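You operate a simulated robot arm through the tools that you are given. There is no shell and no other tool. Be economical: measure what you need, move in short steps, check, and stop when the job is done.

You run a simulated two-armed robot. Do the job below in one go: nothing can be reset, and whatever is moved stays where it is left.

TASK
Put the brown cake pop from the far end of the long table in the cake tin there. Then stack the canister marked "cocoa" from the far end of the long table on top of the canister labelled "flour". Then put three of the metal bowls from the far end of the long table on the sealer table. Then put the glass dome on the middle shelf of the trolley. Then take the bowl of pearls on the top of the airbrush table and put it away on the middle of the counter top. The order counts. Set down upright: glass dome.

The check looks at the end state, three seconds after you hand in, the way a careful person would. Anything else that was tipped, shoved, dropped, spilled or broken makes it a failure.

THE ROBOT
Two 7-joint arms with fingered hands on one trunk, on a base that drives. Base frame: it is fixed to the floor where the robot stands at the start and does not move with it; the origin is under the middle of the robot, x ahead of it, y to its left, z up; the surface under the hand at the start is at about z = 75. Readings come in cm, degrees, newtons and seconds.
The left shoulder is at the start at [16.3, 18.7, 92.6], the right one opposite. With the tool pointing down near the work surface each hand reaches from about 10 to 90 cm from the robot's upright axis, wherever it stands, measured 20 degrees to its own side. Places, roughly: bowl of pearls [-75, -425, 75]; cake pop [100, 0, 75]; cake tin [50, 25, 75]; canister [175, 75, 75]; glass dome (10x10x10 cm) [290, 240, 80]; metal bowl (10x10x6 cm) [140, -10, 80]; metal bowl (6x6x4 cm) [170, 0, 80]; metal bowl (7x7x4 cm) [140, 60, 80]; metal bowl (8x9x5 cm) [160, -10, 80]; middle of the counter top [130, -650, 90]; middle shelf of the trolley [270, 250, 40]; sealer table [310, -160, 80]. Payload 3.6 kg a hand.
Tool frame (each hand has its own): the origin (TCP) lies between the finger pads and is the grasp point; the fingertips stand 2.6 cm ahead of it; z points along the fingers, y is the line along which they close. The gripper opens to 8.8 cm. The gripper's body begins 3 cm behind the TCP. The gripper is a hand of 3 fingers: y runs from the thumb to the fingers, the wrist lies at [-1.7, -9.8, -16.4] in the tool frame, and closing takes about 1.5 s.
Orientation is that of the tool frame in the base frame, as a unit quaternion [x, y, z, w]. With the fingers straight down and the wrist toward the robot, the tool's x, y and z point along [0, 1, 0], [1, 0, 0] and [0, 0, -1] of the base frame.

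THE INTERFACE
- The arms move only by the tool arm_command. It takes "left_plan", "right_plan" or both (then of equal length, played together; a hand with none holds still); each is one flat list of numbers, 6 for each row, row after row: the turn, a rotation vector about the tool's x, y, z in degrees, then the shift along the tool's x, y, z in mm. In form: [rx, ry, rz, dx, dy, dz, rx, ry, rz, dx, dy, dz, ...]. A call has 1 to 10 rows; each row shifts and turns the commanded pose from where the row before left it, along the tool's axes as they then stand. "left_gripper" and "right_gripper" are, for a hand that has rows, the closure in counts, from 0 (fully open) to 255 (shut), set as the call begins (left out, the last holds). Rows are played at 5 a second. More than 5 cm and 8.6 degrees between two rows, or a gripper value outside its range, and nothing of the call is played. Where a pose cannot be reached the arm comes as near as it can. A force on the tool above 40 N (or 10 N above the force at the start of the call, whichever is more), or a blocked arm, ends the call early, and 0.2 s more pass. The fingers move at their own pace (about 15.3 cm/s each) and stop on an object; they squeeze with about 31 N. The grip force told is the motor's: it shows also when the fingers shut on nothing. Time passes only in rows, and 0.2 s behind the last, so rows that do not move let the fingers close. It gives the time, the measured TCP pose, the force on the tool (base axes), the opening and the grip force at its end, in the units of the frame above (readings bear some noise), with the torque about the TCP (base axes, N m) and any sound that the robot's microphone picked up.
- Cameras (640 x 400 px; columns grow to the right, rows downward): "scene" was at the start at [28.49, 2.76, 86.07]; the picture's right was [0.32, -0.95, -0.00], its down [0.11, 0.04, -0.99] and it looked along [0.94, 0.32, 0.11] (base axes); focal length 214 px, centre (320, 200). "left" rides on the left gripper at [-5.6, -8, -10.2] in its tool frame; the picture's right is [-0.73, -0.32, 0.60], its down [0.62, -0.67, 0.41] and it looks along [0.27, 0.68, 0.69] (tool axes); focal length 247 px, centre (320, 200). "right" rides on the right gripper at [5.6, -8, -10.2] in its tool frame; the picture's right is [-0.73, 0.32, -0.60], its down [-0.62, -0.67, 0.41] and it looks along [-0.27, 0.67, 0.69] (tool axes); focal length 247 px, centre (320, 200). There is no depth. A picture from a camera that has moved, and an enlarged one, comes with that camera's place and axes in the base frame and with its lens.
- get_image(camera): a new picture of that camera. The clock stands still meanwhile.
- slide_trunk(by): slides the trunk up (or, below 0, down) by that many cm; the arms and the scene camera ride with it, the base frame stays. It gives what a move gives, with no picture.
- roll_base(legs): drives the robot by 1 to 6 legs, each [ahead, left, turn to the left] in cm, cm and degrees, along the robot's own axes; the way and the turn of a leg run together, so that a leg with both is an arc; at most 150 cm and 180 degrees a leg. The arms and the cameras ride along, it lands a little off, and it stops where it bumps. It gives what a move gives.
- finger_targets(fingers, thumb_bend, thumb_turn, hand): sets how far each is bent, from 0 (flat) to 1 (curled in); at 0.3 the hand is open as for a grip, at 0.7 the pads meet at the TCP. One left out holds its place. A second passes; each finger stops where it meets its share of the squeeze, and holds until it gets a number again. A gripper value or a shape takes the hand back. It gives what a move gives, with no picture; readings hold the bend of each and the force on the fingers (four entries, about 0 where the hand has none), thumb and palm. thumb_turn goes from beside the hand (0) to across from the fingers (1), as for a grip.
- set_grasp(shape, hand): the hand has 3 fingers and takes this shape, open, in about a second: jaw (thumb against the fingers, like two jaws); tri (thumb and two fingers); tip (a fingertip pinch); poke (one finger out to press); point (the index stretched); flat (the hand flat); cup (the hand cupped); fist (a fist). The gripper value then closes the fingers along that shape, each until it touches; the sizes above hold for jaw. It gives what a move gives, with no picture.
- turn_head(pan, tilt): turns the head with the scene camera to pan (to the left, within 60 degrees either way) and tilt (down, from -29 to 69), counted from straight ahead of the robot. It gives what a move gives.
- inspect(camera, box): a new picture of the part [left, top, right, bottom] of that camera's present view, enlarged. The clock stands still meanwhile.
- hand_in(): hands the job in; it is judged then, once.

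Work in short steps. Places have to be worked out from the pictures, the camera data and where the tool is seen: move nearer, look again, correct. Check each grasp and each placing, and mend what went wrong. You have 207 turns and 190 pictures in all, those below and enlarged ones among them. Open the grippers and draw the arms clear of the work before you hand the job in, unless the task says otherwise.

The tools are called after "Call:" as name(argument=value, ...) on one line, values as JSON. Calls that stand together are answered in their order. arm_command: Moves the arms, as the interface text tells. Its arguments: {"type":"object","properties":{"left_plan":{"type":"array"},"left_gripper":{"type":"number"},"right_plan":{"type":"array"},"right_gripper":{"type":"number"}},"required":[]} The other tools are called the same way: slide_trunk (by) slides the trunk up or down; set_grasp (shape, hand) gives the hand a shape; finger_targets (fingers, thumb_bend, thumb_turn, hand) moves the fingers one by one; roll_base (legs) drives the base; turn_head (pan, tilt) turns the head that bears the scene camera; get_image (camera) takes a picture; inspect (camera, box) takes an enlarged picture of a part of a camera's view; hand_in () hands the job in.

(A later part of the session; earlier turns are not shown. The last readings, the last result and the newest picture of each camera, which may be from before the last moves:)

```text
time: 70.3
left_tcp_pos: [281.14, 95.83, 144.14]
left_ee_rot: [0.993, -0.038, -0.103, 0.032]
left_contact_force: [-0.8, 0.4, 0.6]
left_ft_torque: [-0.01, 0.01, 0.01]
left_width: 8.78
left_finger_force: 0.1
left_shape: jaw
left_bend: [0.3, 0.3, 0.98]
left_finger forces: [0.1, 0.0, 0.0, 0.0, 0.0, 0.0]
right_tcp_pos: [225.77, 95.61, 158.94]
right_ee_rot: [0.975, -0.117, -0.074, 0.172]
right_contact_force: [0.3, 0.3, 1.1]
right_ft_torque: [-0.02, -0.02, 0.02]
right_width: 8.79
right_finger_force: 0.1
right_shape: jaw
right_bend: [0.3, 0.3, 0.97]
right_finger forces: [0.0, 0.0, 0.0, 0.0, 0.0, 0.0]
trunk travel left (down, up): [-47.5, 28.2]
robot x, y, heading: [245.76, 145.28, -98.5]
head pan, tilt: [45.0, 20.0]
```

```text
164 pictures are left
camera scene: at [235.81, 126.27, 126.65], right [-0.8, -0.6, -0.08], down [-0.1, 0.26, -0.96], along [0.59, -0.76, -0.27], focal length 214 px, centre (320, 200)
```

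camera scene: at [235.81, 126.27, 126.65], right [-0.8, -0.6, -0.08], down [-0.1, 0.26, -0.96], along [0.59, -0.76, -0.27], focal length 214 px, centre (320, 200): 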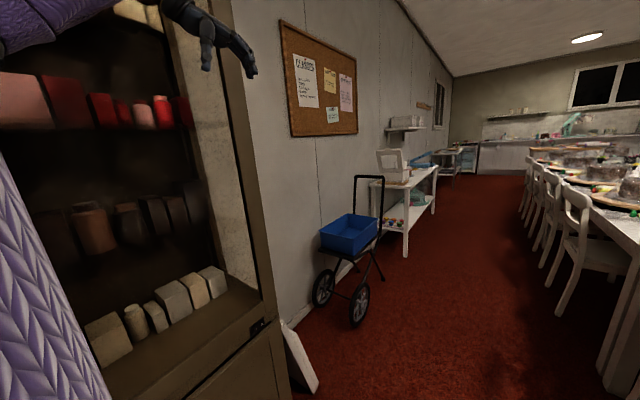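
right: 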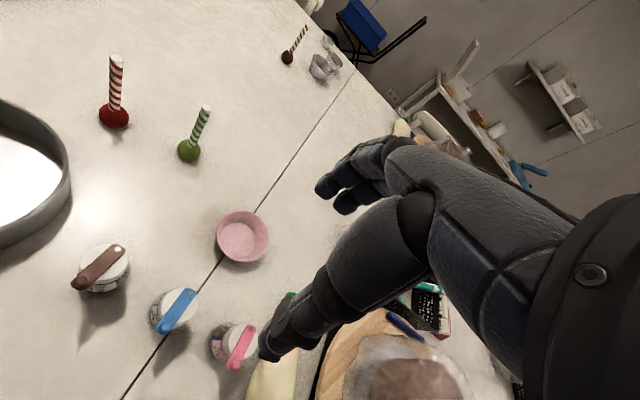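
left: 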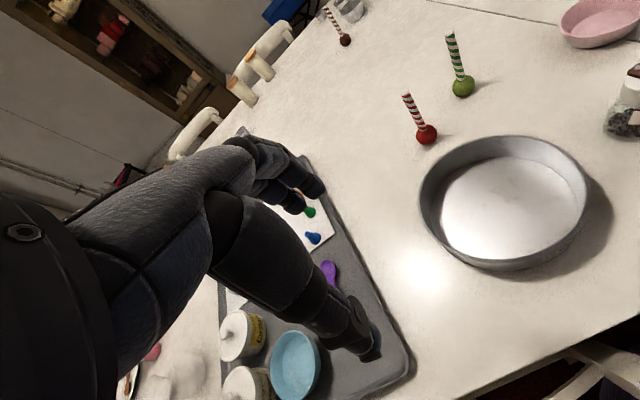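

I seem to be wedged: let me see from the hand cameras what is touching.

Call:
get_image(camera="left")

Call:
get_image(camera="right")

Call:
turn_head(pan=60, tilt=50)

Call:
get_image(camera="scene")

Call:
turn_head(pan=-60, tilt=50)

Call:
get_image(camera="scene")

```text
163 pictures are left
camera left: at [278.28, 104.93, 154.89], right [-0.82, 0.34, -0.46], down [0.57, 0.59, -0.57], along [0.07, -0.73, -0.68], focal length 247 px, centre (320, 200)
```

left: 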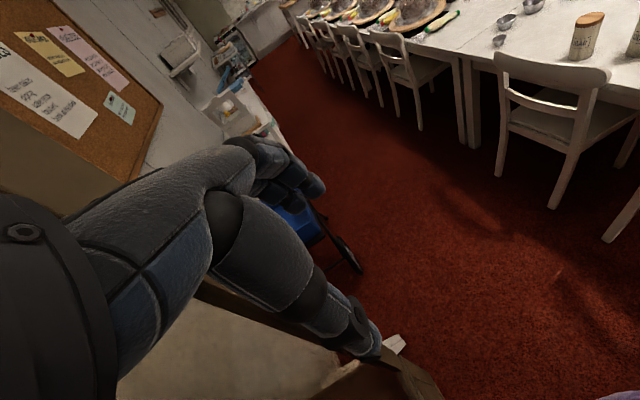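

```text
162 pictures are left
camera right: at [234.61, 104.69, 164.99], right [-0.66, 0.09, 0.75], down [-0.54, 0.64, -0.55], along [-0.52, -0.77, -0.37], focal length 247 px, centre (320, 200)
```

right: 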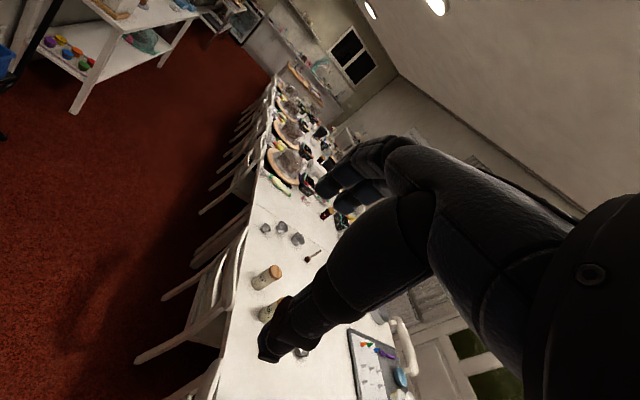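

```text
time: 71.3
left_tcp_pos: [281.09, 95.82, 144.39]
left_ee_rot: [0.993, -0.039, -0.103, 0.032]
left_contact_force: [0.4, 0.1, 1.1]
left_ft_torque: [0.02, 0.0, 0.03]
left_width: 8.77
left_finger_force: 0.1
left_shape: jaw
left_bend: [0.3, 0.3, 0.98]
left_finger forces: [0.0, 0.1, 0.1, 0.0, 0.0, 0.0]
right_tcp_pos: [225.51, 95.75, 158.98]
right_ee_rot: [0.975, -0.118, -0.075, 0.172]
right_contact_force: [0.0, 0.2, 0.4]
right_ft_torque: [0.0, 0.03, -0.01]
right_width: 8.82
right_finger_force: 0.1
right_shape: jaw
right_bend: [0.3, 0.3, 0.97]
right_finger forces: [0.0, 0.0, 0.0, 0.0, 0.0, 0.0]
trunk travel left (down, up): [-47.5, 28.2]
robot x, y, heading: [245.3, 144.87, -98.7]
head pan, tilt: [60.0, 50.0]
```

```text
161 pictures are left
camera scene: at [236.76, 128.92, 122.15], right [-0.62, -0.78, -0.05], down [-0.53, 0.46, -0.71], along [0.58, -0.42, -0.7], focal length 214 px, centre (320, 200)
```

scene: 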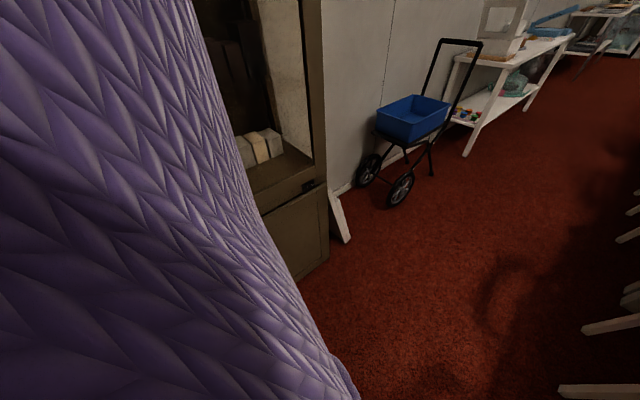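

```text
time: 73.3
left_tcp_pos: [280.96, 95.74, 144.21]
left_ee_rot: [0.993, -0.038, -0.103, 0.032]
left_contact_force: [-0.7, 0.1, -0.8]
left_ft_torque: [0.04, -0.01, -0.03]
left_width: 8.79
left_finger_force: 0.0
left_shape: jaw
left_bend: [0.3, 0.3, 0.98]
left_finger forces: [0.1, 0.0, 0.1, 0.0, 0.0, 0.0]
right_tcp_pos: [225.52, 95.63, 159.09]
right_ee_rot: [0.975, -0.12, -0.075, 0.173]
right_contact_force: [-0.2, 0.1, 0.0]
right_ft_torque: [-0.01, -0.02, 0.02]
right_width: 8.8
right_finger_force: 0.1
right_shape: jaw
right_bend: [0.3, 0.3, 0.97]
right_finger forces: [0.0, 0.1, 0.0, 0.0, 0.0, 0.1]
trunk travel left (down, up): [-47.5, 28.2]
robot x, y, heading: [245.52, 144.72, -98.5]
head pan, tilt: [-60.0, 50.0]
```

```text
160 pictures are left
camera scene: at [223.65, 130.88, 120.71], right [-0.36, 0.93, -0.06], down [0.78, 0.27, -0.57], along [-0.51, -0.25, -0.82], focal length 214 px, centre (320, 200)
```

scene: 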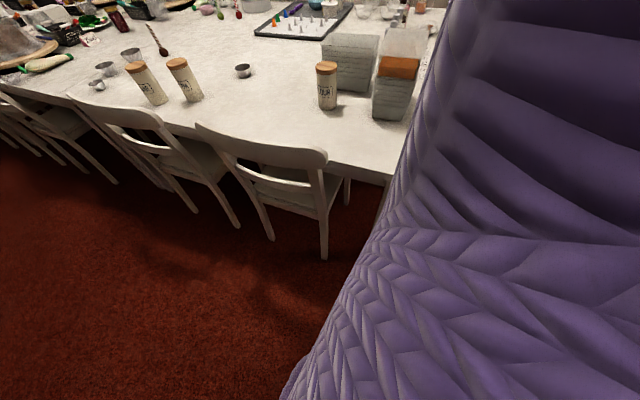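

The robot appears leaned against the cabinet on its left. Try a smaller move away to the right.

Call:
roll_base(legs=[[0, -6, 0]])

```text
time: 74.0
left_tcp_pos: [277.28, 85.32, 135.29]
left_ee_rot: [0.97, -0.153, -0.19, -0.014]
left_contact_force: [12.9, 0.4, -1.0]
left_ft_torque: [-0.08, 1.08, -0.19]
left_width: 8.79
left_finger_force: 0.1
left_shape: jaw
left_bend: [0.3, 0.3, 0.98]
left_finger forces: [0.0, 0.1, 0.1, 0.0, 0.0, 0.0]
right_tcp_pos: [216.98, 94.89, 168.67]
right_ee_rot: [0.922, -0.2, -0.124, 0.309]
right_contact_force: [-0.4, -0.2, 0.9]
right_ft_torque: [0.05, -0.03, -0.02]
right_width: 8.78
right_finger_force: 0.1
right_shape: jaw
right_bend: [0.3, 0.3, 0.98]
right_finger forces: [0.0, 0.0, 0.0, 0.1, 0.0, 0.1]
trunk travel left (down, up): [-47.5, 28.2]
robot x, y, heading: [243.77, 140.91, -105.3]
head pan, tilt: [-60.0, 50.0]
stopped in leg 1: the robot was blocked; the commanded pose is now the measured one
```

Moving sideways twists me; I'll retrace the diagonal path I came in by (back and right).

Call:
roll_base(legs=[[-8, -4, 0]])

Call:
get_image(camera="right")

Call:
get_image(camera="left")

```text
time: 74.7
left_tcp_pos: [274.46, 77.51, 125.63]
left_ee_rot: [0.907, -0.339, -0.236, -0.086]
left_contact_force: [-34.2, -1.2, -0.5]
left_ft_torque: [0.14, -2.36, -0.49]
left_width: 8.79
left_finger_force: 0.0
left_shape: jaw
left_bend: [0.3, 0.3, 0.98]
left_finger forces: [0.1, 0.0, 0.1, 0.0, 0.1, 0.1]
right_tcp_pos: [219.98, 91.02, 165.82]
right_ee_rot: [0.891, -0.324, -0.138, 0.286]
right_contact_force: [2.1, -1.2, -0.6]
right_ft_torque: [-0.08, 0.18, -0.09]
right_width: 8.81
right_finger_force: 0.1
right_shape: jaw
right_bend: [0.3, 0.3, 0.97]
right_finger forces: [0.0, 0.0, 0.0, 0.0, 0.0, 0.0]
trunk travel left (down, up): [-47.5, 28.2]
robot x, y, heading: [242.05, 139.4, -108.9]
head pan, tilt: [-60.0, 50.0]
stopped in leg 1: the robot was blocked; the commanded pose is now the measured one
```

```text
159 pictures are left
camera right: at [232.49, 96.7, 168.84], right [-0.45, 0.53, 0.71], down [-0.31, 0.65, -0.69], along [-0.83, -0.54, -0.13], focal length 247 px, centre (320, 200)
```

right: 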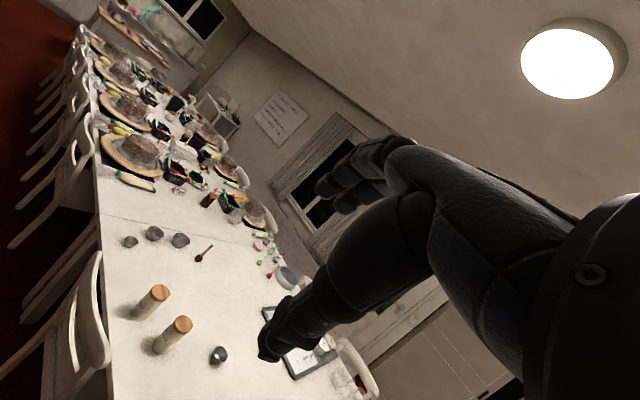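

```text
158 pictures are left
camera left: at [279.79, 83.71, 137.39], right [-0.5, 0.85, -0.17], down [0.69, 0.27, -0.67], along [-0.52, -0.45, -0.73], focal length 247 px, centre (320, 200)
```

left: 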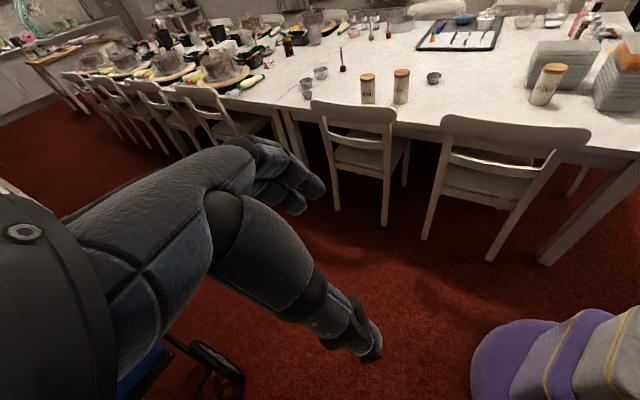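

Check body tilt via the head camera axes with the head centred.

Call:
turn_head(pan=0, tilt=40)

Call:
get_image(camera="scene")

```text
time: 76.0
left_tcp_pos: [274.09, 72.01, 125.22]
left_ee_rot: [0.921, -0.292, -0.244, -0.084]
left_contact_force: [-1.9, -0.4, 1.1]
left_ft_torque: [-0.07, -0.04, -0.01]
left_width: 8.82
left_finger_force: 0.0
left_shape: jaw
left_bend: [0.3, 0.3, 0.98]
left_finger forces: [0.0, 0.0, 0.1, 0.0, 0.1, 0.1]
right_tcp_pos: [220.54, 87.04, 165.82]
right_ee_rot: [0.899, -0.297, -0.159, 0.28]
right_contact_force: [0.5, -0.5, 0.5]
right_ft_torque: [0.01, 0.02, -0.05]
right_width: 8.8
right_finger_force: 0.0
right_shape: jaw
right_bend: [0.3, 0.3, 0.98]
right_finger forces: [0.0, 0.0, 0.0, 0.0, 0.0, 0.0]
trunk travel left (down, up): [-47.5, 28.2]
robot x, y, heading: [242.08, 137.66, -111.4]
head pan, tilt: [0.0, 40.0]
```

```text
157 pictures are left
camera scene: at [231.93, 116.1, 121.66], right [-0.93, 0.37, -0.02], down [0.25, 0.6, -0.76], along [-0.27, -0.71, -0.65], focal length 214 px, centre (320, 200)
```

scene: 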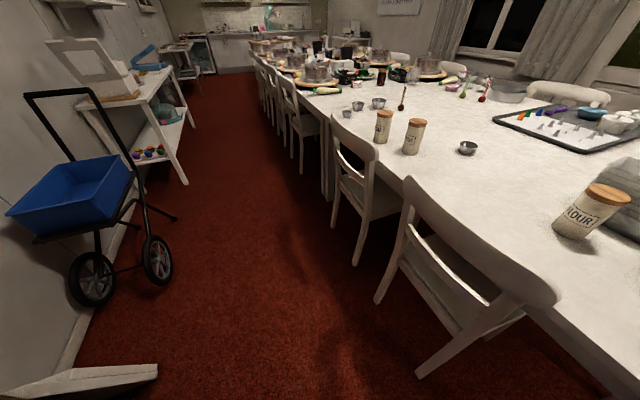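

The body is nearly upright again. I'll draw the left arm inward (toward −x, away from the cabinet) to free the elbow.

Call:
arm_command(left_plan=[0, 0, 0, -28, 23, 16, 0, 0, 0, -28, 23, 16, 0, 0, 0, -28, 23, 16])

Call:
roll_base(legs=[[0, -8, 0]])

```text
time: 77.0
left_tcp_pos: [268.83, 76.07, 126.04]
left_ee_rot: [0.935, -0.246, -0.247, -0.065]
left_contact_force: [-0.5, 0.1, 0.6]
left_ft_torque: [0.01, -0.04, -0.01]
left_width: 8.81
left_finger_force: 0.0
left_shape: jaw
left_bend: [0.3, 0.3, 0.98]
left_finger forces: [0.0, 0.0, 0.0, 0.1, 0.0, 0.1]
right_tcp_pos: [224.14, 89.48, 166.37]
right_ee_rot: [0.905, -0.274, -0.152, 0.288]
right_contact_force: [0.3, 0.5, -0.1]
right_ft_torque: [0.0, -0.03, 0.01]
right_width: 8.81
right_finger_force: 0.1
right_shape: jaw
right_bend: [0.3, 0.3, 0.98]
right_finger forces: [0.0, 0.0, 0.0, 0.0, 0.0, 0.0]
trunk travel left (down, up): [-47.5, 28.2]
robot x, y, heading: [243.21, 139.53, -108.5]
head pan, tilt: [0.0, 40.0]
stopped in row 3 (left hand): the arm was blocked; the commanded pose is now the measured one
```

```text
time: 78.1
left_tcp_pos: [264.14, 78.75, 125.58]
left_ee_rot: [0.936, -0.237, -0.252, -0.061]
left_contact_force: [-0.7, 0.1, 1.3]
left_ft_torque: [-0.01, -0.02, 0.01]
left_width: 8.83
left_finger_force: 0.0
left_shape: jaw
left_bend: [0.3, 0.3, 0.98]
left_finger forces: [0.0, 0.0, 0.0, 0.1, 0.0, 0.0]
right_tcp_pos: [219.6, 91.75, 166.47]
right_ee_rot: [0.905, -0.268, -0.159, 0.29]
right_contact_force: [0.5, 0.3, 0.6]
right_ft_torque: [-0.01, -0.04, 0.04]
right_width: 8.77
right_finger_force: 0.1
right_shape: jaw
right_bend: [0.3, 0.3, 0.98]
right_finger forces: [0.0, 0.0, 0.0, 0.0, 0.1, 0.0]
trunk travel left (down, up): [-47.5, 28.2]
robot x, y, heading: [235.06, 142.09, -107.9]
head pan, tilt: [0.0, 40.0]
```

Freed. Shift a little farther from the cabinet and straighten, then verify.

Call:
roll_base(legs=[[0, -9, 0], [0, 0, 18]])

Call:
turn_head(pan=50, tilt=20)

Call:
get_image(camera="scene")

```text
time: 80.2
left_tcp_pos: [274.52, 93.66, 125.46]
left_ee_rot: [0.961, -0.086, -0.26, -0.02]
left_contact_force: [0.6, -0.1, 0.0]
left_ft_torque: [0.0, 0.0, -0.01]
left_width: 8.82
left_finger_force: 0.1
left_shape: jaw
left_bend: [0.3, 0.3, 0.98]
left_finger forces: [0.0, 0.0, 0.0, 0.0, 0.0, 0.1]
right_tcp_pos: [228.22, 92.09, 166.51]
right_ee_rot: [0.936, -0.12, -0.11, 0.312]
right_contact_force: [0.5, 0.2, 1.1]
right_ft_torque: [0.01, 0.0, -0.03]
right_width: 8.79
right_finger_force: 0.0
right_shape: jaw
right_bend: [0.3, 0.3, 0.98]
right_finger forces: [0.0, 0.0, 0.0, 0.0, 0.0, 0.0]
trunk travel left (down, up): [-47.5, 28.2]
robot x, y, heading: [227.33, 145.03, -89.8]
head pan, tilt: [0.0, 40.0]
```

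```text
time: 81.4
left_tcp_pos: [274.61, 93.69, 125.45]
left_ee_rot: [0.962, -0.085, -0.259, -0.02]
left_contact_force: [-0.3, -0.8, -0.2]
left_ft_torque: [0.0, 0.03, -0.01]
left_width: 8.8
left_finger_force: 0.0
left_shape: jaw
left_bend: [0.3, 0.3, 0.98]
left_finger forces: [0.0, 0.0, 0.0, 0.0, 0.1, 0.1]
right_tcp_pos: [228.21, 92.05, 166.54]
right_ee_rot: [0.936, -0.121, -0.11, 0.312]
right_contact_force: [0.0, -0.2, 0.1]
right_ft_torque: [-0.04, -0.03, 0.01]
right_width: 8.77
right_finger_force: 0.0
right_shape: jaw
right_bend: [0.3, 0.3, 0.98]
right_finger forces: [0.1, 0.1, 0.0, 0.0, 0.0, 0.1]
trunk travel left (down, up): [-47.5, 28.2]
robot x, y, heading: [226.98, 145.02, -89.9]
head pan, tilt: [50.0, 20.0]
```

```text
156 pictures are left
camera scene: at [234.32, 125.25, 125.12], right [-0.64, -0.77, 0.0], down [-0.26, 0.22, -0.94], along [0.72, -0.6, -0.34], focal length 214 px, centre (320, 200)
```

scene: 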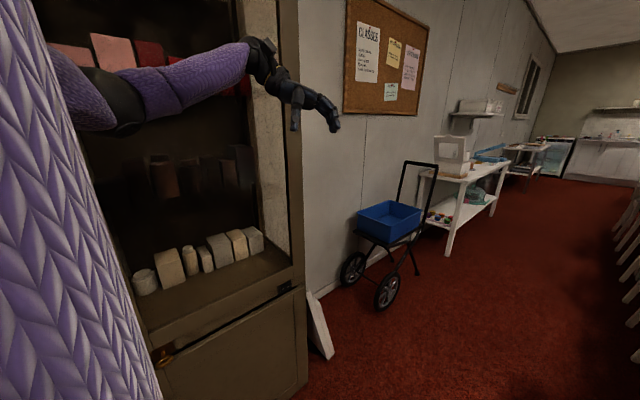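

Upright again and nothing knocked over. I'll restore both hands to a tidy downward pose in front of me.

Call:
arm_command(left_plan=[-0.5, 6.1, -2, 0, 0, 0, -0.5, 6.1, -2, 0, 0, 0, -0.5, 6.1, -2, 0, 0, 0, -0.5, 6.1, -2, 0, 0, 0, -0.5, 6.1, -2, 0, 0, 0, 0, 0, 0, -32, -8, -31, 0, 0, 0, -32, -8, -31, 0, 0, 0, -32, -8, -31, 0, 0, 0, -32, -8, -31, 0, 0, 0, -32, -8, -31], right_plan=[7.3, 2.6, -2.8, 0, 0, 0, 7.3, 2.6, -2.8, 0, 0, 0, 7.3, 2.6, -2.8, 0, 0, 0, 7.3, 2.6, -2.8, 0, 0, 0, 7.3, 2.6, -2.8, 0, 0, 0, 0, 0, 0, -36, -15, 27, 0, 0, 0, -36, -15, 27, 0, 0, 0, -36, -15, 27, 0, 0, 0, -36, -15, 27, 0, 0, 0, -36, -15, 27])

Call:
arm_command(left_plan=[0, 0, 0, -32, -8, -31, 0, 0, 0, -32, -8, -31, 0, 0, 0, -32, -8, -31])

```text
time: 83.6
left_tcp_pos: [258.2, 97.8, 141.09]
left_ee_rot: [1.0, 0.0, 0.004, 0.001]
left_contact_force: [-0.5, -0.6, -0.6]
left_ft_torque: [0.07, -0.04, 0.03]
left_width: 8.79
left_finger_force: 0.0
left_shape: jaw
left_bend: [0.3, 0.3, 0.98]
left_finger forces: [0.0, 0.1, 0.0, 0.0, 0.0, 0.0]
right_tcp_pos: [207.98, 102.06, 150.0]
right_ee_rot: [1.0, -0.006, 0.007, -0.004]
right_contact_force: [1.5, 2.8, -0.8]
right_ft_torque: [-0.16, 0.11, -0.07]
right_width: 8.81
right_finger_force: 0.1
right_shape: jaw
right_bend: [0.3, 0.3, 0.97]
right_finger forces: [0.0, 0.1, 0.1, 0.0, 0.1, 0.1]
right hand out of reach, approached as far as the arm can: row 1, 2, 3, 4, 5, 6, 7
trunk travel left (down, up): [-47.5, 28.2]
robot x, y, heading: [226.69, 144.77, -89.7]
head pan, tilt: [50.0, 20.0]
```

```text
time: 84.4
left_tcp_pos: [248.77, 100.44, 150.38]
left_ee_rot: [1.0, 0.001, 0.003, 0.001]
left_contact_force: [0.1, 0.8, 0.1]
left_ft_torque: [-0.01, 0.0, 0.0]
left_width: 8.8
left_finger_force: 0.1
left_shape: jaw
left_bend: [0.3, 0.3, 0.98]
left_finger forces: [0.0, 0.0, 0.0, 0.0, 0.0, 0.1]
right_tcp_pos: [208.25, 102.45, 149.91]
right_ee_rot: [1.0, -0.002, 0.001, -0.001]
right_contact_force: [-0.1, 0.4, 0.5]
right_ft_torque: [0.03, 0.02, 0.0]
right_width: 8.78
right_finger_force: 0.0
right_shape: jaw
right_bend: [0.3, 0.3, 0.97]
right_finger forces: [0.0, 0.0, 0.1, 0.0, 0.1, 0.0]
trunk travel left (down, up): [-47.5, 28.2]
robot x, y, heading: [227.09, 144.98, -89.6]
head pan, tilt: [50.0, 20.0]
```

Arms tidy. Drive down the aisle to y≈-20 in stages.

Call:
roll_base(legs=[[85, 0, 0], [82, 2, 0], [0, 0, -90]])

Call:
turn_head(pan=0, tilt=50)

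Call:
get_image(camera="scene")

```text
time: 96.6
left_tcp_pos: [185.88, -46.13, 150.34]
left_ee_rot: [0.719, -0.695, 0.002, 0.004]
left_contact_force: [-0.3, -0.7, 0.3]
left_ft_torque: [0.02, 0.02, 0.03]
left_width: 8.8
left_finger_force: 0.1
left_shape: jaw
left_bend: [0.3, 0.3, 0.98]
left_finger forces: [0.0, 0.0, 0.1, 0.0, 0.0, 0.0]
right_tcp_pos: [186.61, -5.5, 149.91]
right_ee_rot: [0.718, -0.696, 0.0, 0.001]
right_contact_force: [0.1, -1.3, 0.3]
right_ft_torque: [-0.01, 0.02, 0.01]
right_width: 8.79
right_finger_force: 0.1
right_shape: jaw
right_bend: [0.3, 0.3, 0.97]
right_finger forces: [0.1, 0.0, 0.0, 0.0, 0.0, 0.0]
trunk travel left (down, up): [-47.5, 28.2]
robot x, y, heading: [230.14, -22.53, -177.7]
head pan, tilt: [50.0, 20.0]
```

```text
time: 97.8
left_tcp_pos: [185.73, -46.21, 150.31]
left_ee_rot: [0.719, -0.695, 0.001, 0.003]
left_contact_force: [-0.4, 0.1, -0.3]
left_ft_torque: [-0.01, 0.01, -0.03]
left_width: 8.8
left_finger_force: 0.0
left_shape: jaw
left_bend: [0.3, 0.3, 0.98]
left_finger forces: [0.0, 0.0, 0.0, 0.0, 0.0, 0.0]
right_tcp_pos: [186.64, -5.65, 150.03]
right_ee_rot: [0.718, -0.696, 0.001, 0.001]
right_contact_force: [0.3, 0.2, 0.2]
right_ft_torque: [0.04, -0.01, 0.02]
right_width: 8.79
right_finger_force: 0.0
right_shape: jaw
right_bend: [0.3, 0.3, 0.97]
right_finger forces: [0.0, 0.1, 0.0, 0.1, 0.0, 0.0]
trunk travel left (down, up): [-47.5, 28.2]
robot x, y, heading: [229.58, -22.59, -178.1]
head pan, tilt: [0.0, 50.0]
```

```text
155 pictures are left
camera scene: at [208.24, -23.57, 120.57], right [-0.04, 1.0, 0.0], down [0.77, 0.03, -0.64], along [-0.64, -0.03, -0.77], focal length 214 px, centre (320, 200)
```

scene: 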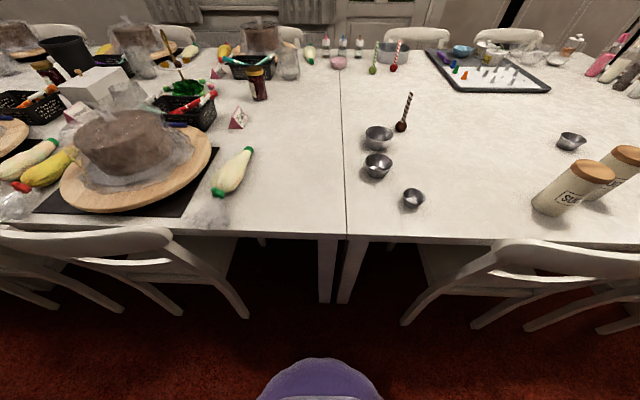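

Pop ball is at ≈[136,3], stick top z≈89. Move forward 12 cm and lower the trunk 30.

Call:
roll_base(legs=[[12, 0, -2]])

Call:
slide_trunk(by=-30)

Call:
get_image(camera="right")

Call:
get_image(camera="scene")

```text
time: 99.0
left_tcp_pos: [172.84, -44.8, 150.43]
left_ee_rot: [-0.706, 0.708, -0.001, -0.004]
left_contact_force: [-0.3, 0.8, 0.0]
left_ft_torque: [-0.02, 0.03, 0.0]
left_width: 8.77
left_finger_force: 0.1
left_shape: jaw
left_bend: [0.3, 0.3, 0.98]
left_finger forces: [0.0, 0.1, 0.0, 0.1, 0.0, 0.1]
right_tcp_pos: [175.02, -4.28, 149.9]
right_ee_rot: [-0.705, 0.709, 0.0, 0.0]
right_contact_force: [0.3, 0.0, 0.3]
right_ft_torque: [0.02, -0.01, 0.0]
right_width: 8.78
right_finger_force: 0.1
right_shape: jaw
right_bend: [0.3, 0.3, 0.97]
right_finger forces: [0.0, 0.0, 0.0, 0.0, 0.0, 0.0]
trunk travel left (down, up): [-47.5, 28.2]
robot x, y, heading: [217.44, -22.86, -179.8]
head pan, tilt: [0.0, 50.0]
```

```text
time: 102.0
left_tcp_pos: [172.96, -44.79, 120.3]
left_ee_rot: [-0.707, 0.708, 0.0, -0.003]
left_contact_force: [0.6, 0.5, -0.4]
left_ft_torque: [0.01, 0.03, 0.03]
left_width: 8.79
left_finger_force: 0.0
left_shape: jaw
left_bend: [0.3, 0.3, 0.98]
left_finger forces: [0.0, 0.0, 0.0, 0.0, 0.1, 0.0]
right_tcp_pos: [175.06, -4.34, 120.04]
right_ee_rot: [-0.705, 0.709, 0.0, 0.0]
right_contact_force: [0.3, 0.2, -1.0]
right_ft_torque: [0.01, -0.03, -0.01]
right_width: 8.78
right_finger_force: 0.0
right_shape: jaw
right_bend: [0.3, 0.3, 0.97]
right_finger forces: [0.1, 0.0, 0.0, 0.0, 0.0, 0.0]
trunk travel left (down, up): [-17.5, 58.2]
robot x, y, heading: [217.65, -22.78, -179.6]
head pan, tilt: [0.0, 50.0]
```

```text
154 pictures are left
camera right: at [183.01, -9.94, 130.23], right [-0.31, 0.74, 0.6], down [0.67, 0.62, -0.41], along [-0.67, 0.27, -0.69], focal length 247 px, centre (320, 200)
```

right: 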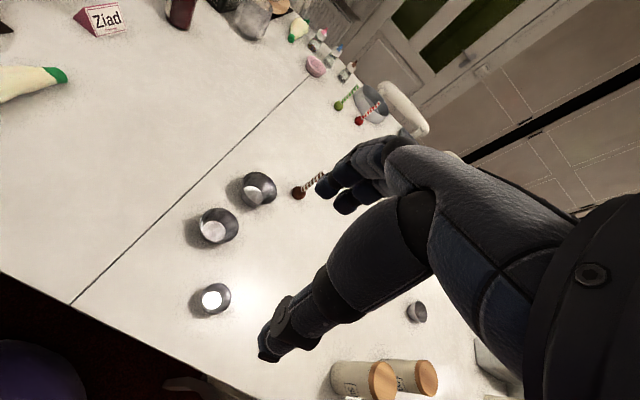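

```text
153 pictures are left
camera scene: at [191.77, -23.04, 88.26], right [0.0, 1.0, 0.0], down [0.77, 0.0, -0.64], along [-0.64, 0.0, -0.77], focal length 214 px, centre (320, 200)
```

scene: 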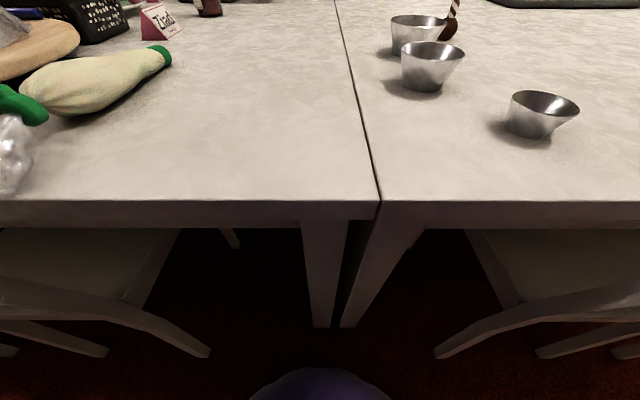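

Hand-camera gives the ball at [135.5,3.4], agreeing. Move the right hand above it (z≈100).

Call:
arm_command(right_plan=[0, 0, 0, -7.7, 39.2, 20, 0, 0, 0, -7.7, 39.2, 20, 0, 0, 0, -7.7, 39.2, 20, 0, 0, 0, -7.7, 39.2, 20, 0, 0, 0, -7.7, 39.2, 20, 0, 0, 0, -7.7, 39.2, 20, 0, 0, 0, -7.7, 39.2, 20, 0, 0, 0, -7.7, 39.2, 20, 0, 0, 0, -7.7, 39.2, 20, 0, 0, 0, -7.7, 39.2, 20])

Call:
get_image(camera="right")

```text
time: 104.2
left_tcp_pos: [172.94, -44.71, 120.33]
left_ee_rot: [-0.707, 0.708, -0.002, -0.004]
left_contact_force: [-0.1, 0.0, -0.3]
left_ft_torque: [-0.05, -0.05, 0.02]
left_width: 8.81
left_finger_force: 0.0
left_shape: jaw
left_bend: [0.3, 0.3, 0.98]
left_finger forces: [0.1, 0.1, 0.0, 0.0, 0.1, 0.1]
right_tcp_pos: [137.1, 3.45, 99.53]
right_ee_rot: [-0.706, 0.708, 0.001, 0.0]
right_contact_force: [-0.5, 0.4, 1.0]
right_ft_torque: [-0.04, -0.03, -0.04]
right_width: 8.79
right_finger_force: 0.0
right_shape: jaw
right_bend: [0.3, 0.3, 0.97]
right_finger forces: [0.0, 0.1, 0.1, 0.0, 0.1, 0.1]
right hand out of reach, approached as far as the arm can: row 10
trunk travel left (down, up): [-17.5, 58.2]
robot x, y, heading: [217.41, -23.25, -179.8]
head pan, tilt: [0.0, 50.0]
```

```text
152 pictures are left
camera right: at [145.07, -2.15, 109.74], right [-0.32, 0.74, 0.6], down [0.67, 0.62, -0.41], along [-0.68, 0.27, -0.69], focal length 247 px, centre (320, 200)
```

right: 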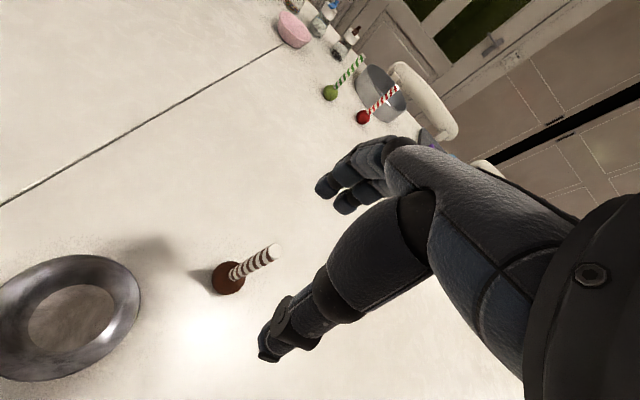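

Pop centre ≈[133.9,4.0], vertical. I'm near the reach limit; lower the trunk 6 cm for reach and then shift.

Call:
slide_trunk(by=-6)

Call:
arm_command(right_plan=[0, 0, 0, -3, 16, 0, 0, 0, 0, -3, 16, 0])

Call:
get_image(camera="right")

```text
time: 105.2
left_tcp_pos: [173.0, -44.86, 114.48]
left_ee_rot: [-0.707, 0.708, 0.0, -0.004]
left_contact_force: [0.2, 0.3, 0.5]
left_ft_torque: [0.0, 0.04, -0.04]
left_width: 8.8
left_finger_force: 0.0
left_shape: jaw
left_bend: [0.3, 0.3, 0.98]
left_finger forces: [0.1, 0.0, 0.0, 0.0, 0.0, 0.0]
right_tcp_pos: [137.33, 3.48, 93.54]
right_ee_rot: [-0.705, 0.709, 0.0, -0.002]
right_contact_force: [-0.8, -0.2, 1.4]
right_ft_torque: [-0.01, -0.02, 0.03]
right_width: 8.79
right_finger_force: 0.0
right_shape: jaw
right_bend: [0.3, 0.3, 0.97]
right_finger forces: [0.0, 0.1, 0.0, 0.1, 0.1, 0.0]
trunk travel left (down, up): [-11.5, 64.2]
robot x, y, heading: [217.76, -22.93, -180.0]
head pan, tilt: [0.0, 50.0]
```

```text
time: 105.8
left_tcp_pos: [172.94, -44.84, 114.39]
left_ee_rot: [-0.707, 0.707, -0.001, -0.002]
left_contact_force: [0.0, -0.8, -0.1]
left_ft_torque: [0.01, 0.0, 0.03]
left_width: 8.79
left_finger_force: 0.1
left_shape: jaw
left_bend: [0.3, 0.3, 0.98]
left_finger forces: [0.0, 0.0, 0.0, 0.1, 0.0, 0.0]
right_tcp_pos: [134.61, 4.15, 93.27]
right_ee_rot: [-0.705, 0.709, 0.0, 0.0]
right_contact_force: [0.1, 1.0, 0.3]
right_ft_torque: [-0.02, -0.03, 0.01]
right_width: 8.8
right_finger_force: 0.1
right_shape: jaw
right_bend: [0.3, 0.3, 0.97]
right_finger forces: [0.0, 0.0, 0.0, 0.0, 0.0, 0.0]
right hand out of reach, approached as far as the arm can: row 2
trunk travel left (down, up): [-11.5, 64.2]
robot x, y, heading: [216.96, -22.87, -179.5]
head pan, tilt: [0.0, 50.0]
```

```text
151 pictures are left
camera right: at [142.51, -1.54, 103.49], right [-0.31, 0.74, 0.6], down [0.67, 0.62, -0.41], along [-0.67, 0.27, -0.69], focal length 247 px, centre (320, 200)
```

right: 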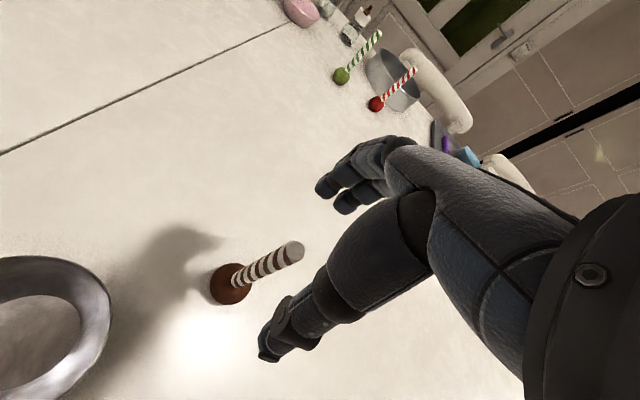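

Aligned to within ~0.8 cm. Lower via the trunk to z≈84.5 and close on the stick.

Call:
slide_trunk(by=-8.8)

Call:
get_image(camera="right")

```text
time: 107.1
left_tcp_pos: [172.95, -44.79, 105.44]
left_ee_rot: [-0.706, 0.708, -0.001, -0.003]
left_contact_force: [0.2, -0.1, 0.4]
left_ft_torque: [0.02, 0.03, 0.0]
left_width: 8.78
left_finger_force: 0.0
left_shape: jaw
left_bend: [0.3, 0.3, 0.98]
left_finger forces: [0.0, 0.0, 0.0, 0.1, 0.1, 0.1]
right_tcp_pos: [134.85, 4.16, 84.39]
right_ee_rot: [-0.705, 0.709, 0.0, 0.0]
right_contact_force: [-0.4, 0.0, 0.2]
right_ft_torque: [0.01, -0.03, -0.02]
right_width: 8.79
right_finger_force: 0.0
right_shape: jaw
right_bend: [0.3, 0.3, 0.97]
right_finger forces: [0.0, 0.0, 0.0, 0.0, 0.0, 0.1]
trunk travel left (down, up): [-2.7, 73.0]
robot x, y, heading: [217.45, -22.95, -179.9]
head pan, tilt: [0.0, 50.0]
```

```text
150 pictures are left
camera right: at [142.61, -1.5, 94.7], right [-0.31, 0.74, 0.6], down [0.67, 0.62, -0.41], along [-0.67, 0.27, -0.69], focal length 247 px, centre (320, 200)
```

right: 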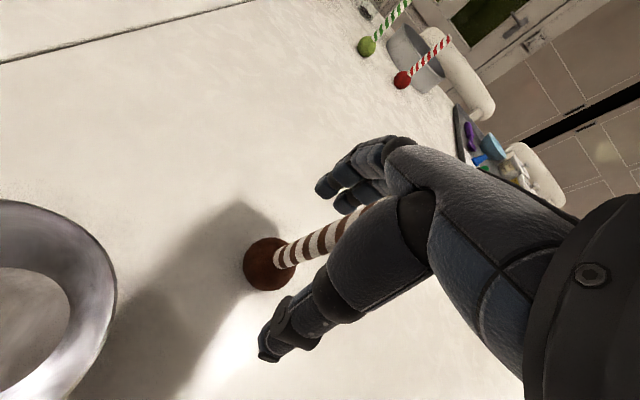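

The stick lies between thumb and fingers. Close.

Call:
arm_command(right_plan=[0, 0, 0, 0, 0, 0, 0, 0, 0, 0, 0, 0, 0, 0, 0, 0, 0, 0, 0, 0, 0, 0, 0, 0, 0, 0, 0, 0, 0, 0, 0, 0, 0, 0, 0, 0, 0, 0, 0, 0, 0, 0, 0, 0, 0, 0, 0, 0], right_gripper=255)

Call:
get_image(camera="right")

```text
time: 108.9
left_tcp_pos: [172.97, -44.81, 105.48]
left_ee_rot: [-0.707, 0.708, -0.001, -0.004]
left_contact_force: [-0.3, 0.7, -0.1]
left_ft_torque: [0.01, 0.02, 0.01]
left_width: 8.8
left_finger_force: 0.0
left_shape: jaw
left_bend: [0.3, 0.3, 0.98]
left_finger forces: [0.0, 0.0, 0.1, 0.0, 0.1, 0.0]
right_tcp_pos: [134.72, 4.05, 84.47]
right_ee_rot: [-0.705, 0.709, -0.001, -0.001]
right_contact_force: [0.0, -0.1, -0.7]
right_ft_torque: [-0.01, 0.02, 0.0]
right_width: 0.36
right_finger_force: 30.8
right_shape: jaw
right_bend: [0.69, 0.72, 1.0]
right_finger forces: [15.9, 16.1, 0.1, 0.1, 28.0, 0.4]
trunk travel left (down, up): [-2.7, 73.0]
robot x, y, heading: [217.5, -22.99, -179.7]
head pan, tilt: [0.0, 50.0]
```

```text
149 pictures are left
camera right: at [142.55, -1.53, 94.63], right [-0.31, 0.74, 0.6], down [0.67, 0.62, -0.41], along [-0.67, 0.27, -0.69], focal length 247 px, centre (320, 200)
```

right: 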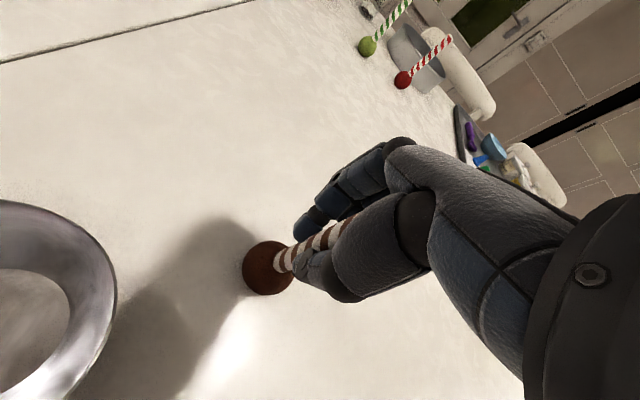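

Pop held. Lift by the trunk, then retract the arm.

Call:
slide_trunk(by=40)

Call:
arm_command(right_plan=[0, 0, 0, 0, -40, -5, 0, 0, 0, 0, -40, -5, 0, 0, 0, 0, -40, -5, 0, 0, 0, 0, -40, -5, 0, 0, 0, 0, -40, -5, 0, 0, 0, 0, -40, -5, 0, 0, 0, 0, -40, -5, 0, 0, 0, 0, -40, -5, 0, 0, 0, 0, -40, -5])

Call:
get_image(camera="right")

```text
time: 112.7
left_tcp_pos: [172.82, -44.73, 145.36]
left_ee_rot: [-0.706, 0.708, 0.0, -0.002]
left_contact_force: [-0.8, -0.3, -1.2]
left_ft_torque: [-0.02, -0.02, 0.0]
left_width: 8.8
left_finger_force: 0.0
left_shape: jaw
left_bend: [0.3, 0.3, 0.98]
left_finger forces: [0.1, 0.1, 0.0, 0.1, 0.1, 0.0]
right_tcp_pos: [147.26, 4.17, 144.24]
right_ee_rot: [-0.698, 0.702, 0.1, -0.102]
right_contact_force: [-0.2, -0.4, 0.3]
right_ft_torque: [0.0, 0.02, 0.01]
right_width: 0.34
right_finger_force: 31.3
right_shape: jaw
right_bend: [0.69, 0.72, 1.0]
right_finger forces: [16.7, 16.9, 0.0, 0.0, 28.0, 0.3]
trunk travel left (down, up): [-42.7, 33.0]
robot x, y, heading: [217.7, -23.33, -179.9]
head pan, tilt: [0.0, 50.0]
```

```text
time: 114.7
left_tcp_pos: [173.06, -44.74, 145.61]
left_ee_rot: [-0.706, 0.708, 0.0, -0.004]
left_contact_force: [-0.2, -0.5, -0.2]
left_ft_torque: [0.01, -0.01, 0.01]
left_width: 8.81
left_finger_force: 0.1
left_shape: jaw
left_bend: [0.3, 0.3, 0.98]
left_finger forces: [0.0, 0.0, 0.0, 0.1, 0.0, 0.0]
right_tcp_pos: [183.17, 4.05, 138.31]
right_ee_rot: [-0.698, 0.702, 0.1, -0.102]
right_contact_force: [0.8, 0.2, -0.2]
right_ft_torque: [0.04, -0.02, 0.01]
right_width: 0.32
right_finger_force: 30.5
right_shape: jaw
right_bend: [0.69, 0.72, 1.0]
right_finger forces: [26.1, 24.3, 0.0, 0.1, 27.5, 0.8]
trunk travel left (down, up): [-42.7, 33.0]
robot x, y, heading: [217.74, -23.34, -179.9]
head pan, tilt: [0.0, 50.0]
```

```text
148 pictures are left
camera right: at [193.59, -1.55, 145.88], right [-0.13, 0.74, 0.66], down [0.52, 0.62, -0.58], along [-0.84, 0.27, -0.47], focal length 247 px, centre (320, 200)
```

right: 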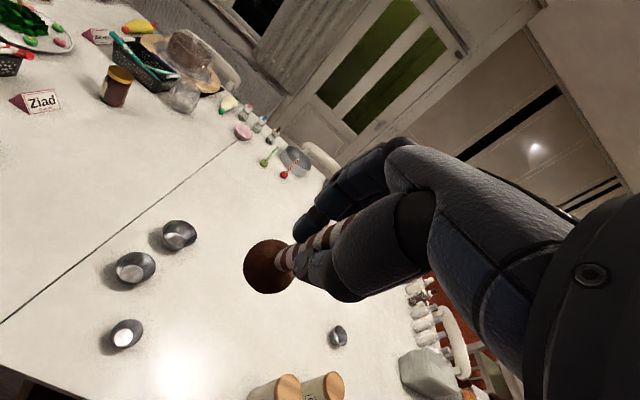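

Pop held; the hand pitched ~16° with the trunk, so I'll level it, then back out and strafe right along the aisle.

Call:
arm_command(right_plan=[8.2, 0, 0, 0, 0, -20, 8.2, 0, 0, 0, 0, -20])

Call:
roll_base(legs=[[-12, 0, 0], [0, -112, 0], [0, -112, 0]])

Call:
turn_head(pan=0, tilt=25)

Call:
get_image(camera="scene")

```text
time: 115.3
left_tcp_pos: [172.82, -44.77, 145.47]
left_ee_rot: [-0.707, 0.708, 0.0, -0.002]
left_contact_force: [-0.4, -0.4, 0.4]
left_ft_torque: [0.01, 0.01, 0.01]
left_width: 8.82
left_finger_force: 0.1
left_shape: jaw
left_bend: [0.3, 0.3, 0.98]
left_finger forces: [0.1, 0.0, 0.0, 0.0, 0.1, 0.1]
right_tcp_pos: [183.95, 4.08, 142.31]
right_ee_rot: [-0.705, 0.709, -0.002, -0.001]
right_contact_force: [-0.6, 0.2, -0.1]
right_ft_torque: [0.02, -0.05, -0.04]
right_width: 0.31
right_finger_force: 31.0
right_shape: jaw
right_bend: [0.69, 0.72, 1.0]
right_finger forces: [26.4, 24.7, 0.0, 0.0, 27.5, 0.7]
trunk travel left (down, up): [-42.7, 33.0]
robot x, y, heading: [217.68, -23.2, -179.7]
head pan, tilt: [0.0, 50.0]
```

```text
time: 117.1
left_tcp_pos: [184.41, -42.98, 145.57]
left_ee_rot: [0.708, -0.706, 0.001, 0.004]
left_contact_force: [0.5, -0.1, -0.2]
left_ft_torque: [-0.01, 0.02, 0.01]
left_width: 8.78
left_finger_force: 0.0
left_shape: jaw
left_bend: [0.3, 0.3, 0.98]
left_finger forces: [0.0, 0.0, 0.1, 0.0, 0.0, 0.0]
right_tcp_pos: [195.28, 5.85, 142.24]
right_ee_rot: [0.708, -0.706, 0.002, 0.001]
right_contact_force: [-0.2, 0.2, -0.3]
right_ft_torque: [-0.03, -0.01, 0.0]
right_width: 0.35
right_finger_force: 31.5
right_shape: jaw
right_bend: [0.69, 0.72, 1.0]
right_finger forces: [26.4, 25.0, 0.1, 0.1, 27.4, 0.7]
trunk travel left (down, up): [-42.7, 33.0]
robot x, y, heading: [228.93, -20.87, -179.8]
head pan, tilt: [0.0, 50.0]
stopped in leg 2: the robot was blocked; the commanded pose is now the measured one
```

```text
time: 118.0
left_tcp_pos: [184.36, -43.44, 145.53]
left_ee_rot: [0.708, -0.707, 0.001, 0.003]
left_contact_force: [-0.2, 0.3, 0.0]
left_ft_torque: [0.01, -0.01, 0.0]
left_width: 8.8
left_finger_force: 0.0
left_shape: jaw
left_bend: [0.3, 0.3, 0.98]
left_finger forces: [0.0, 0.0, 0.1, 0.0, 0.0, 0.0]
right_tcp_pos: [195.33, 5.57, 142.31]
right_ee_rot: [0.708, -0.707, 0.0, 0.0]
right_contact_force: [-0.7, -0.6, -1.0]
right_ft_torque: [-0.02, 0.04, 0.0]
right_width: 0.32
right_finger_force: 31.5
right_shape: jaw
right_bend: [0.69, 0.72, 1.0]
right_finger forces: [26.4, 24.8, 0.0, 0.1, 27.5, 0.7]
trunk travel left (down, up): [-42.7, 33.0]
robot x, y, heading: [228.63, -21.36, -179.5]
head pan, tilt: [0.0, 25.0]
```

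```text
147 pictures are left
camera scene: at [205.64, -21.39, 119.28], right [-0.01, 1.0, 0.0], down [0.42, 0.0, -0.91], along [-0.91, -0.01, -0.42], focal length 214 px, centre (320, 200)
```

scene: 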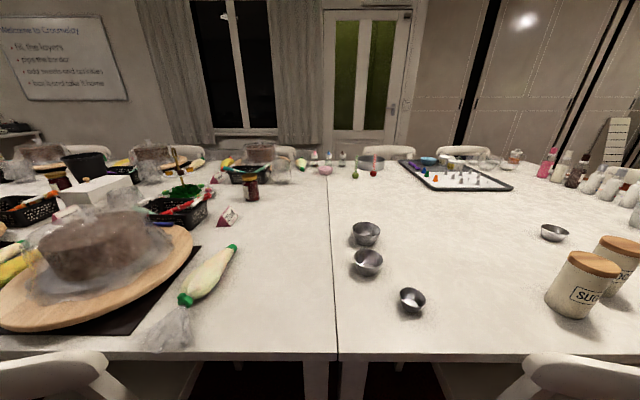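

Blocked when strafing; check what's near the base on the right.

Call:
turn_head(pan=-40, tilt=65)

Call:
get_image(camera="scene")

Call:
turn_head(pan=0, tilt=69)

Call:
get_image(camera="scene")

```text
time: 119.1
left_tcp_pos: [184.47, -43.26, 145.51]
left_ee_rot: [0.708, -0.706, 0.001, 0.003]
left_contact_force: [-0.1, -0.2, -1.0]
left_ft_torque: [-0.04, 0.0, 0.02]
left_width: 8.8
left_finger_force: 0.0
left_shape: jaw
left_bend: [0.3, 0.3, 0.98]
left_finger forces: [0.1, 0.0, 0.0, 0.0, 0.0, 0.1]
right_tcp_pos: [195.23, 5.72, 142.37]
right_ee_rot: [-0.707, 0.707, -0.001, 0.0]
right_contact_force: [0.3, -0.2, -0.8]
right_ft_torque: [0.0, -0.02, 0.02]
right_width: 0.28
right_finger_force: 30.7
right_shape: jaw
right_bend: [0.69, 0.72, 1.0]
right_finger forces: [26.4, 24.8, 0.1, 0.0, 27.4, 0.7]
trunk travel left (down, up): [-42.7, 33.0]
robot x, y, heading: [228.85, -21.23, -179.9]
head pan, tilt: [-40.0, 65.0]
```

```text
146 pictures are left
camera scene: at [210.17, -17.48, 113.73], right [0.64, 0.77, 0.0], down [0.7, -0.58, -0.42], along [-0.33, 0.27, -0.91], focal length 214 px, centre (320, 200)
```

scene: 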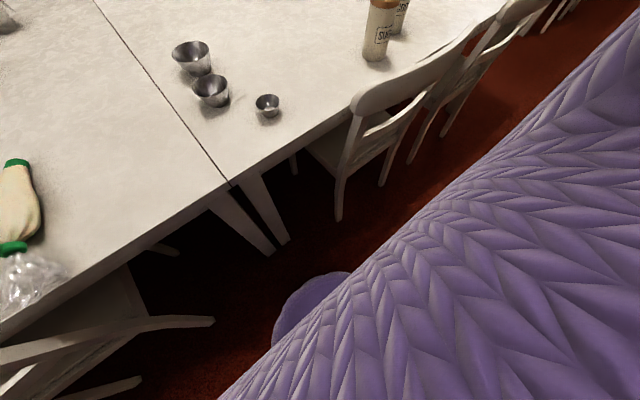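

```text
time: 120.2
left_tcp_pos: [184.48, -43.36, 145.55]
left_ee_rot: [0.708, -0.706, 0.0, 0.003]
left_contact_force: [-0.6, 0.0, 0.1]
left_ft_torque: [0.04, -0.02, -0.02]
left_width: 8.82
left_finger_force: 0.1
left_shape: jaw
left_bend: [0.3, 0.3, 0.98]
left_finger forces: [0.0, 0.0, 0.0, 0.1, 0.1, 0.0]
right_tcp_pos: [195.3, 5.75, 142.3]
right_ee_rot: [0.707, -0.707, 0.002, 0.001]
right_contact_force: [-0.1, -0.6, -1.8]
right_ft_torque: [-0.01, 0.01, 0.03]
right_width: 0.3
right_finger_force: 30.7
right_shape: jaw
right_bend: [0.69, 0.72, 1.0]
right_finger forces: [26.3, 24.8, 0.0, 0.0, 27.4, 0.8]
trunk travel left (down, up): [-42.7, 33.0]
robot x, y, heading: [228.82, -21.2, -179.7]
head pan, tilt: [0.0, 68.8]
```

```text
145 pictures are left
camera scene: at [209.25, -21.38, 113.34], right [0.0, 1.0, 0.0], down [0.93, 0.0, -0.36], along [-0.36, 0.0, -0.93], focal length 214 px, centre (320, 200)
```

scene: 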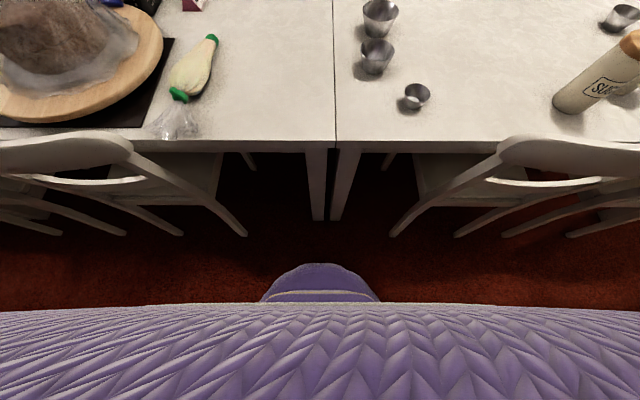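

Nothing visible in front is touching; perhaps the cart behind. Move forward 6 cm and test a short strafe.

Call:
roll_base(legs=[[6, 0, 0], [0, -10, 0]])

```text
time: 121.9
left_tcp_pos: [178.43, -33.31, 145.59]
left_ee_rot: [0.708, -0.706, 0.001, 0.003]
left_contact_force: [0.4, -0.2, 0.4]
left_ft_torque: [-0.03, 0.04, 0.0]
left_width: 8.78
left_finger_force: 0.0
left_shape: jaw
left_bend: [0.3, 0.3, 0.98]
left_finger forces: [0.1, 0.0, 0.1, 0.0, 0.1, 0.0]
right_tcp_pos: [189.2, 15.71, 142.35]
right_ee_rot: [0.707, -0.707, 0.001, 0.001]
right_contact_force: [-0.2, -0.1, -0.5]
right_ft_torque: [-0.02, -0.02, -0.01]
right_width: 0.33
right_finger_force: 30.8
right_shape: jaw
right_bend: [0.69, 0.72, 1.0]
right_finger forces: [26.4, 24.9, 0.1, 0.0, 27.4, 0.7]
trunk travel left (down, up): [-42.7, 33.0]
robot x, y, heading: [222.94, -11.05, -179.6]
head pan, tilt: [0.0, 68.8]
```

That works. Continue strafing in moderate steps at x≈223.

Call:
roll_base(legs=[[0, -60, 0], [0, -70, 0], [0, -80, 0]])

```text
time: 132.6
left_tcp_pos: [179.34, 176.6, 145.56]
left_ee_rot: [-0.706, 0.708, 0.0, -0.003]
left_contact_force: [-1.1, 0.4, -0.6]
left_ft_torque: [-0.02, -0.03, -0.01]
left_width: 8.82
left_finger_force: 0.1
left_shape: jaw
left_bend: [0.3, 0.3, 0.98]
left_finger forces: [0.0, 0.0, 0.0, 0.1, 0.0, 0.0]
right_tcp_pos: [190.44, 225.49, 142.35]
right_ee_rot: [-0.706, 0.708, -0.001, -0.002]
right_contact_force: [-0.2, 0.7, -0.3]
right_ft_torque: [-0.02, -0.03, 0.01]
right_width: 0.35
right_finger_force: 31.1
right_shape: jaw
right_bend: [0.69, 0.72, 1.0]
right_finger forces: [26.3, 24.7, 0.0, 0.1, 27.4, 0.7]
trunk travel left (down, up): [-42.7, 33.0]
robot x, y, heading: [223.9, 198.32, -179.8]
head pan, tilt: [0.0, 68.8]
```

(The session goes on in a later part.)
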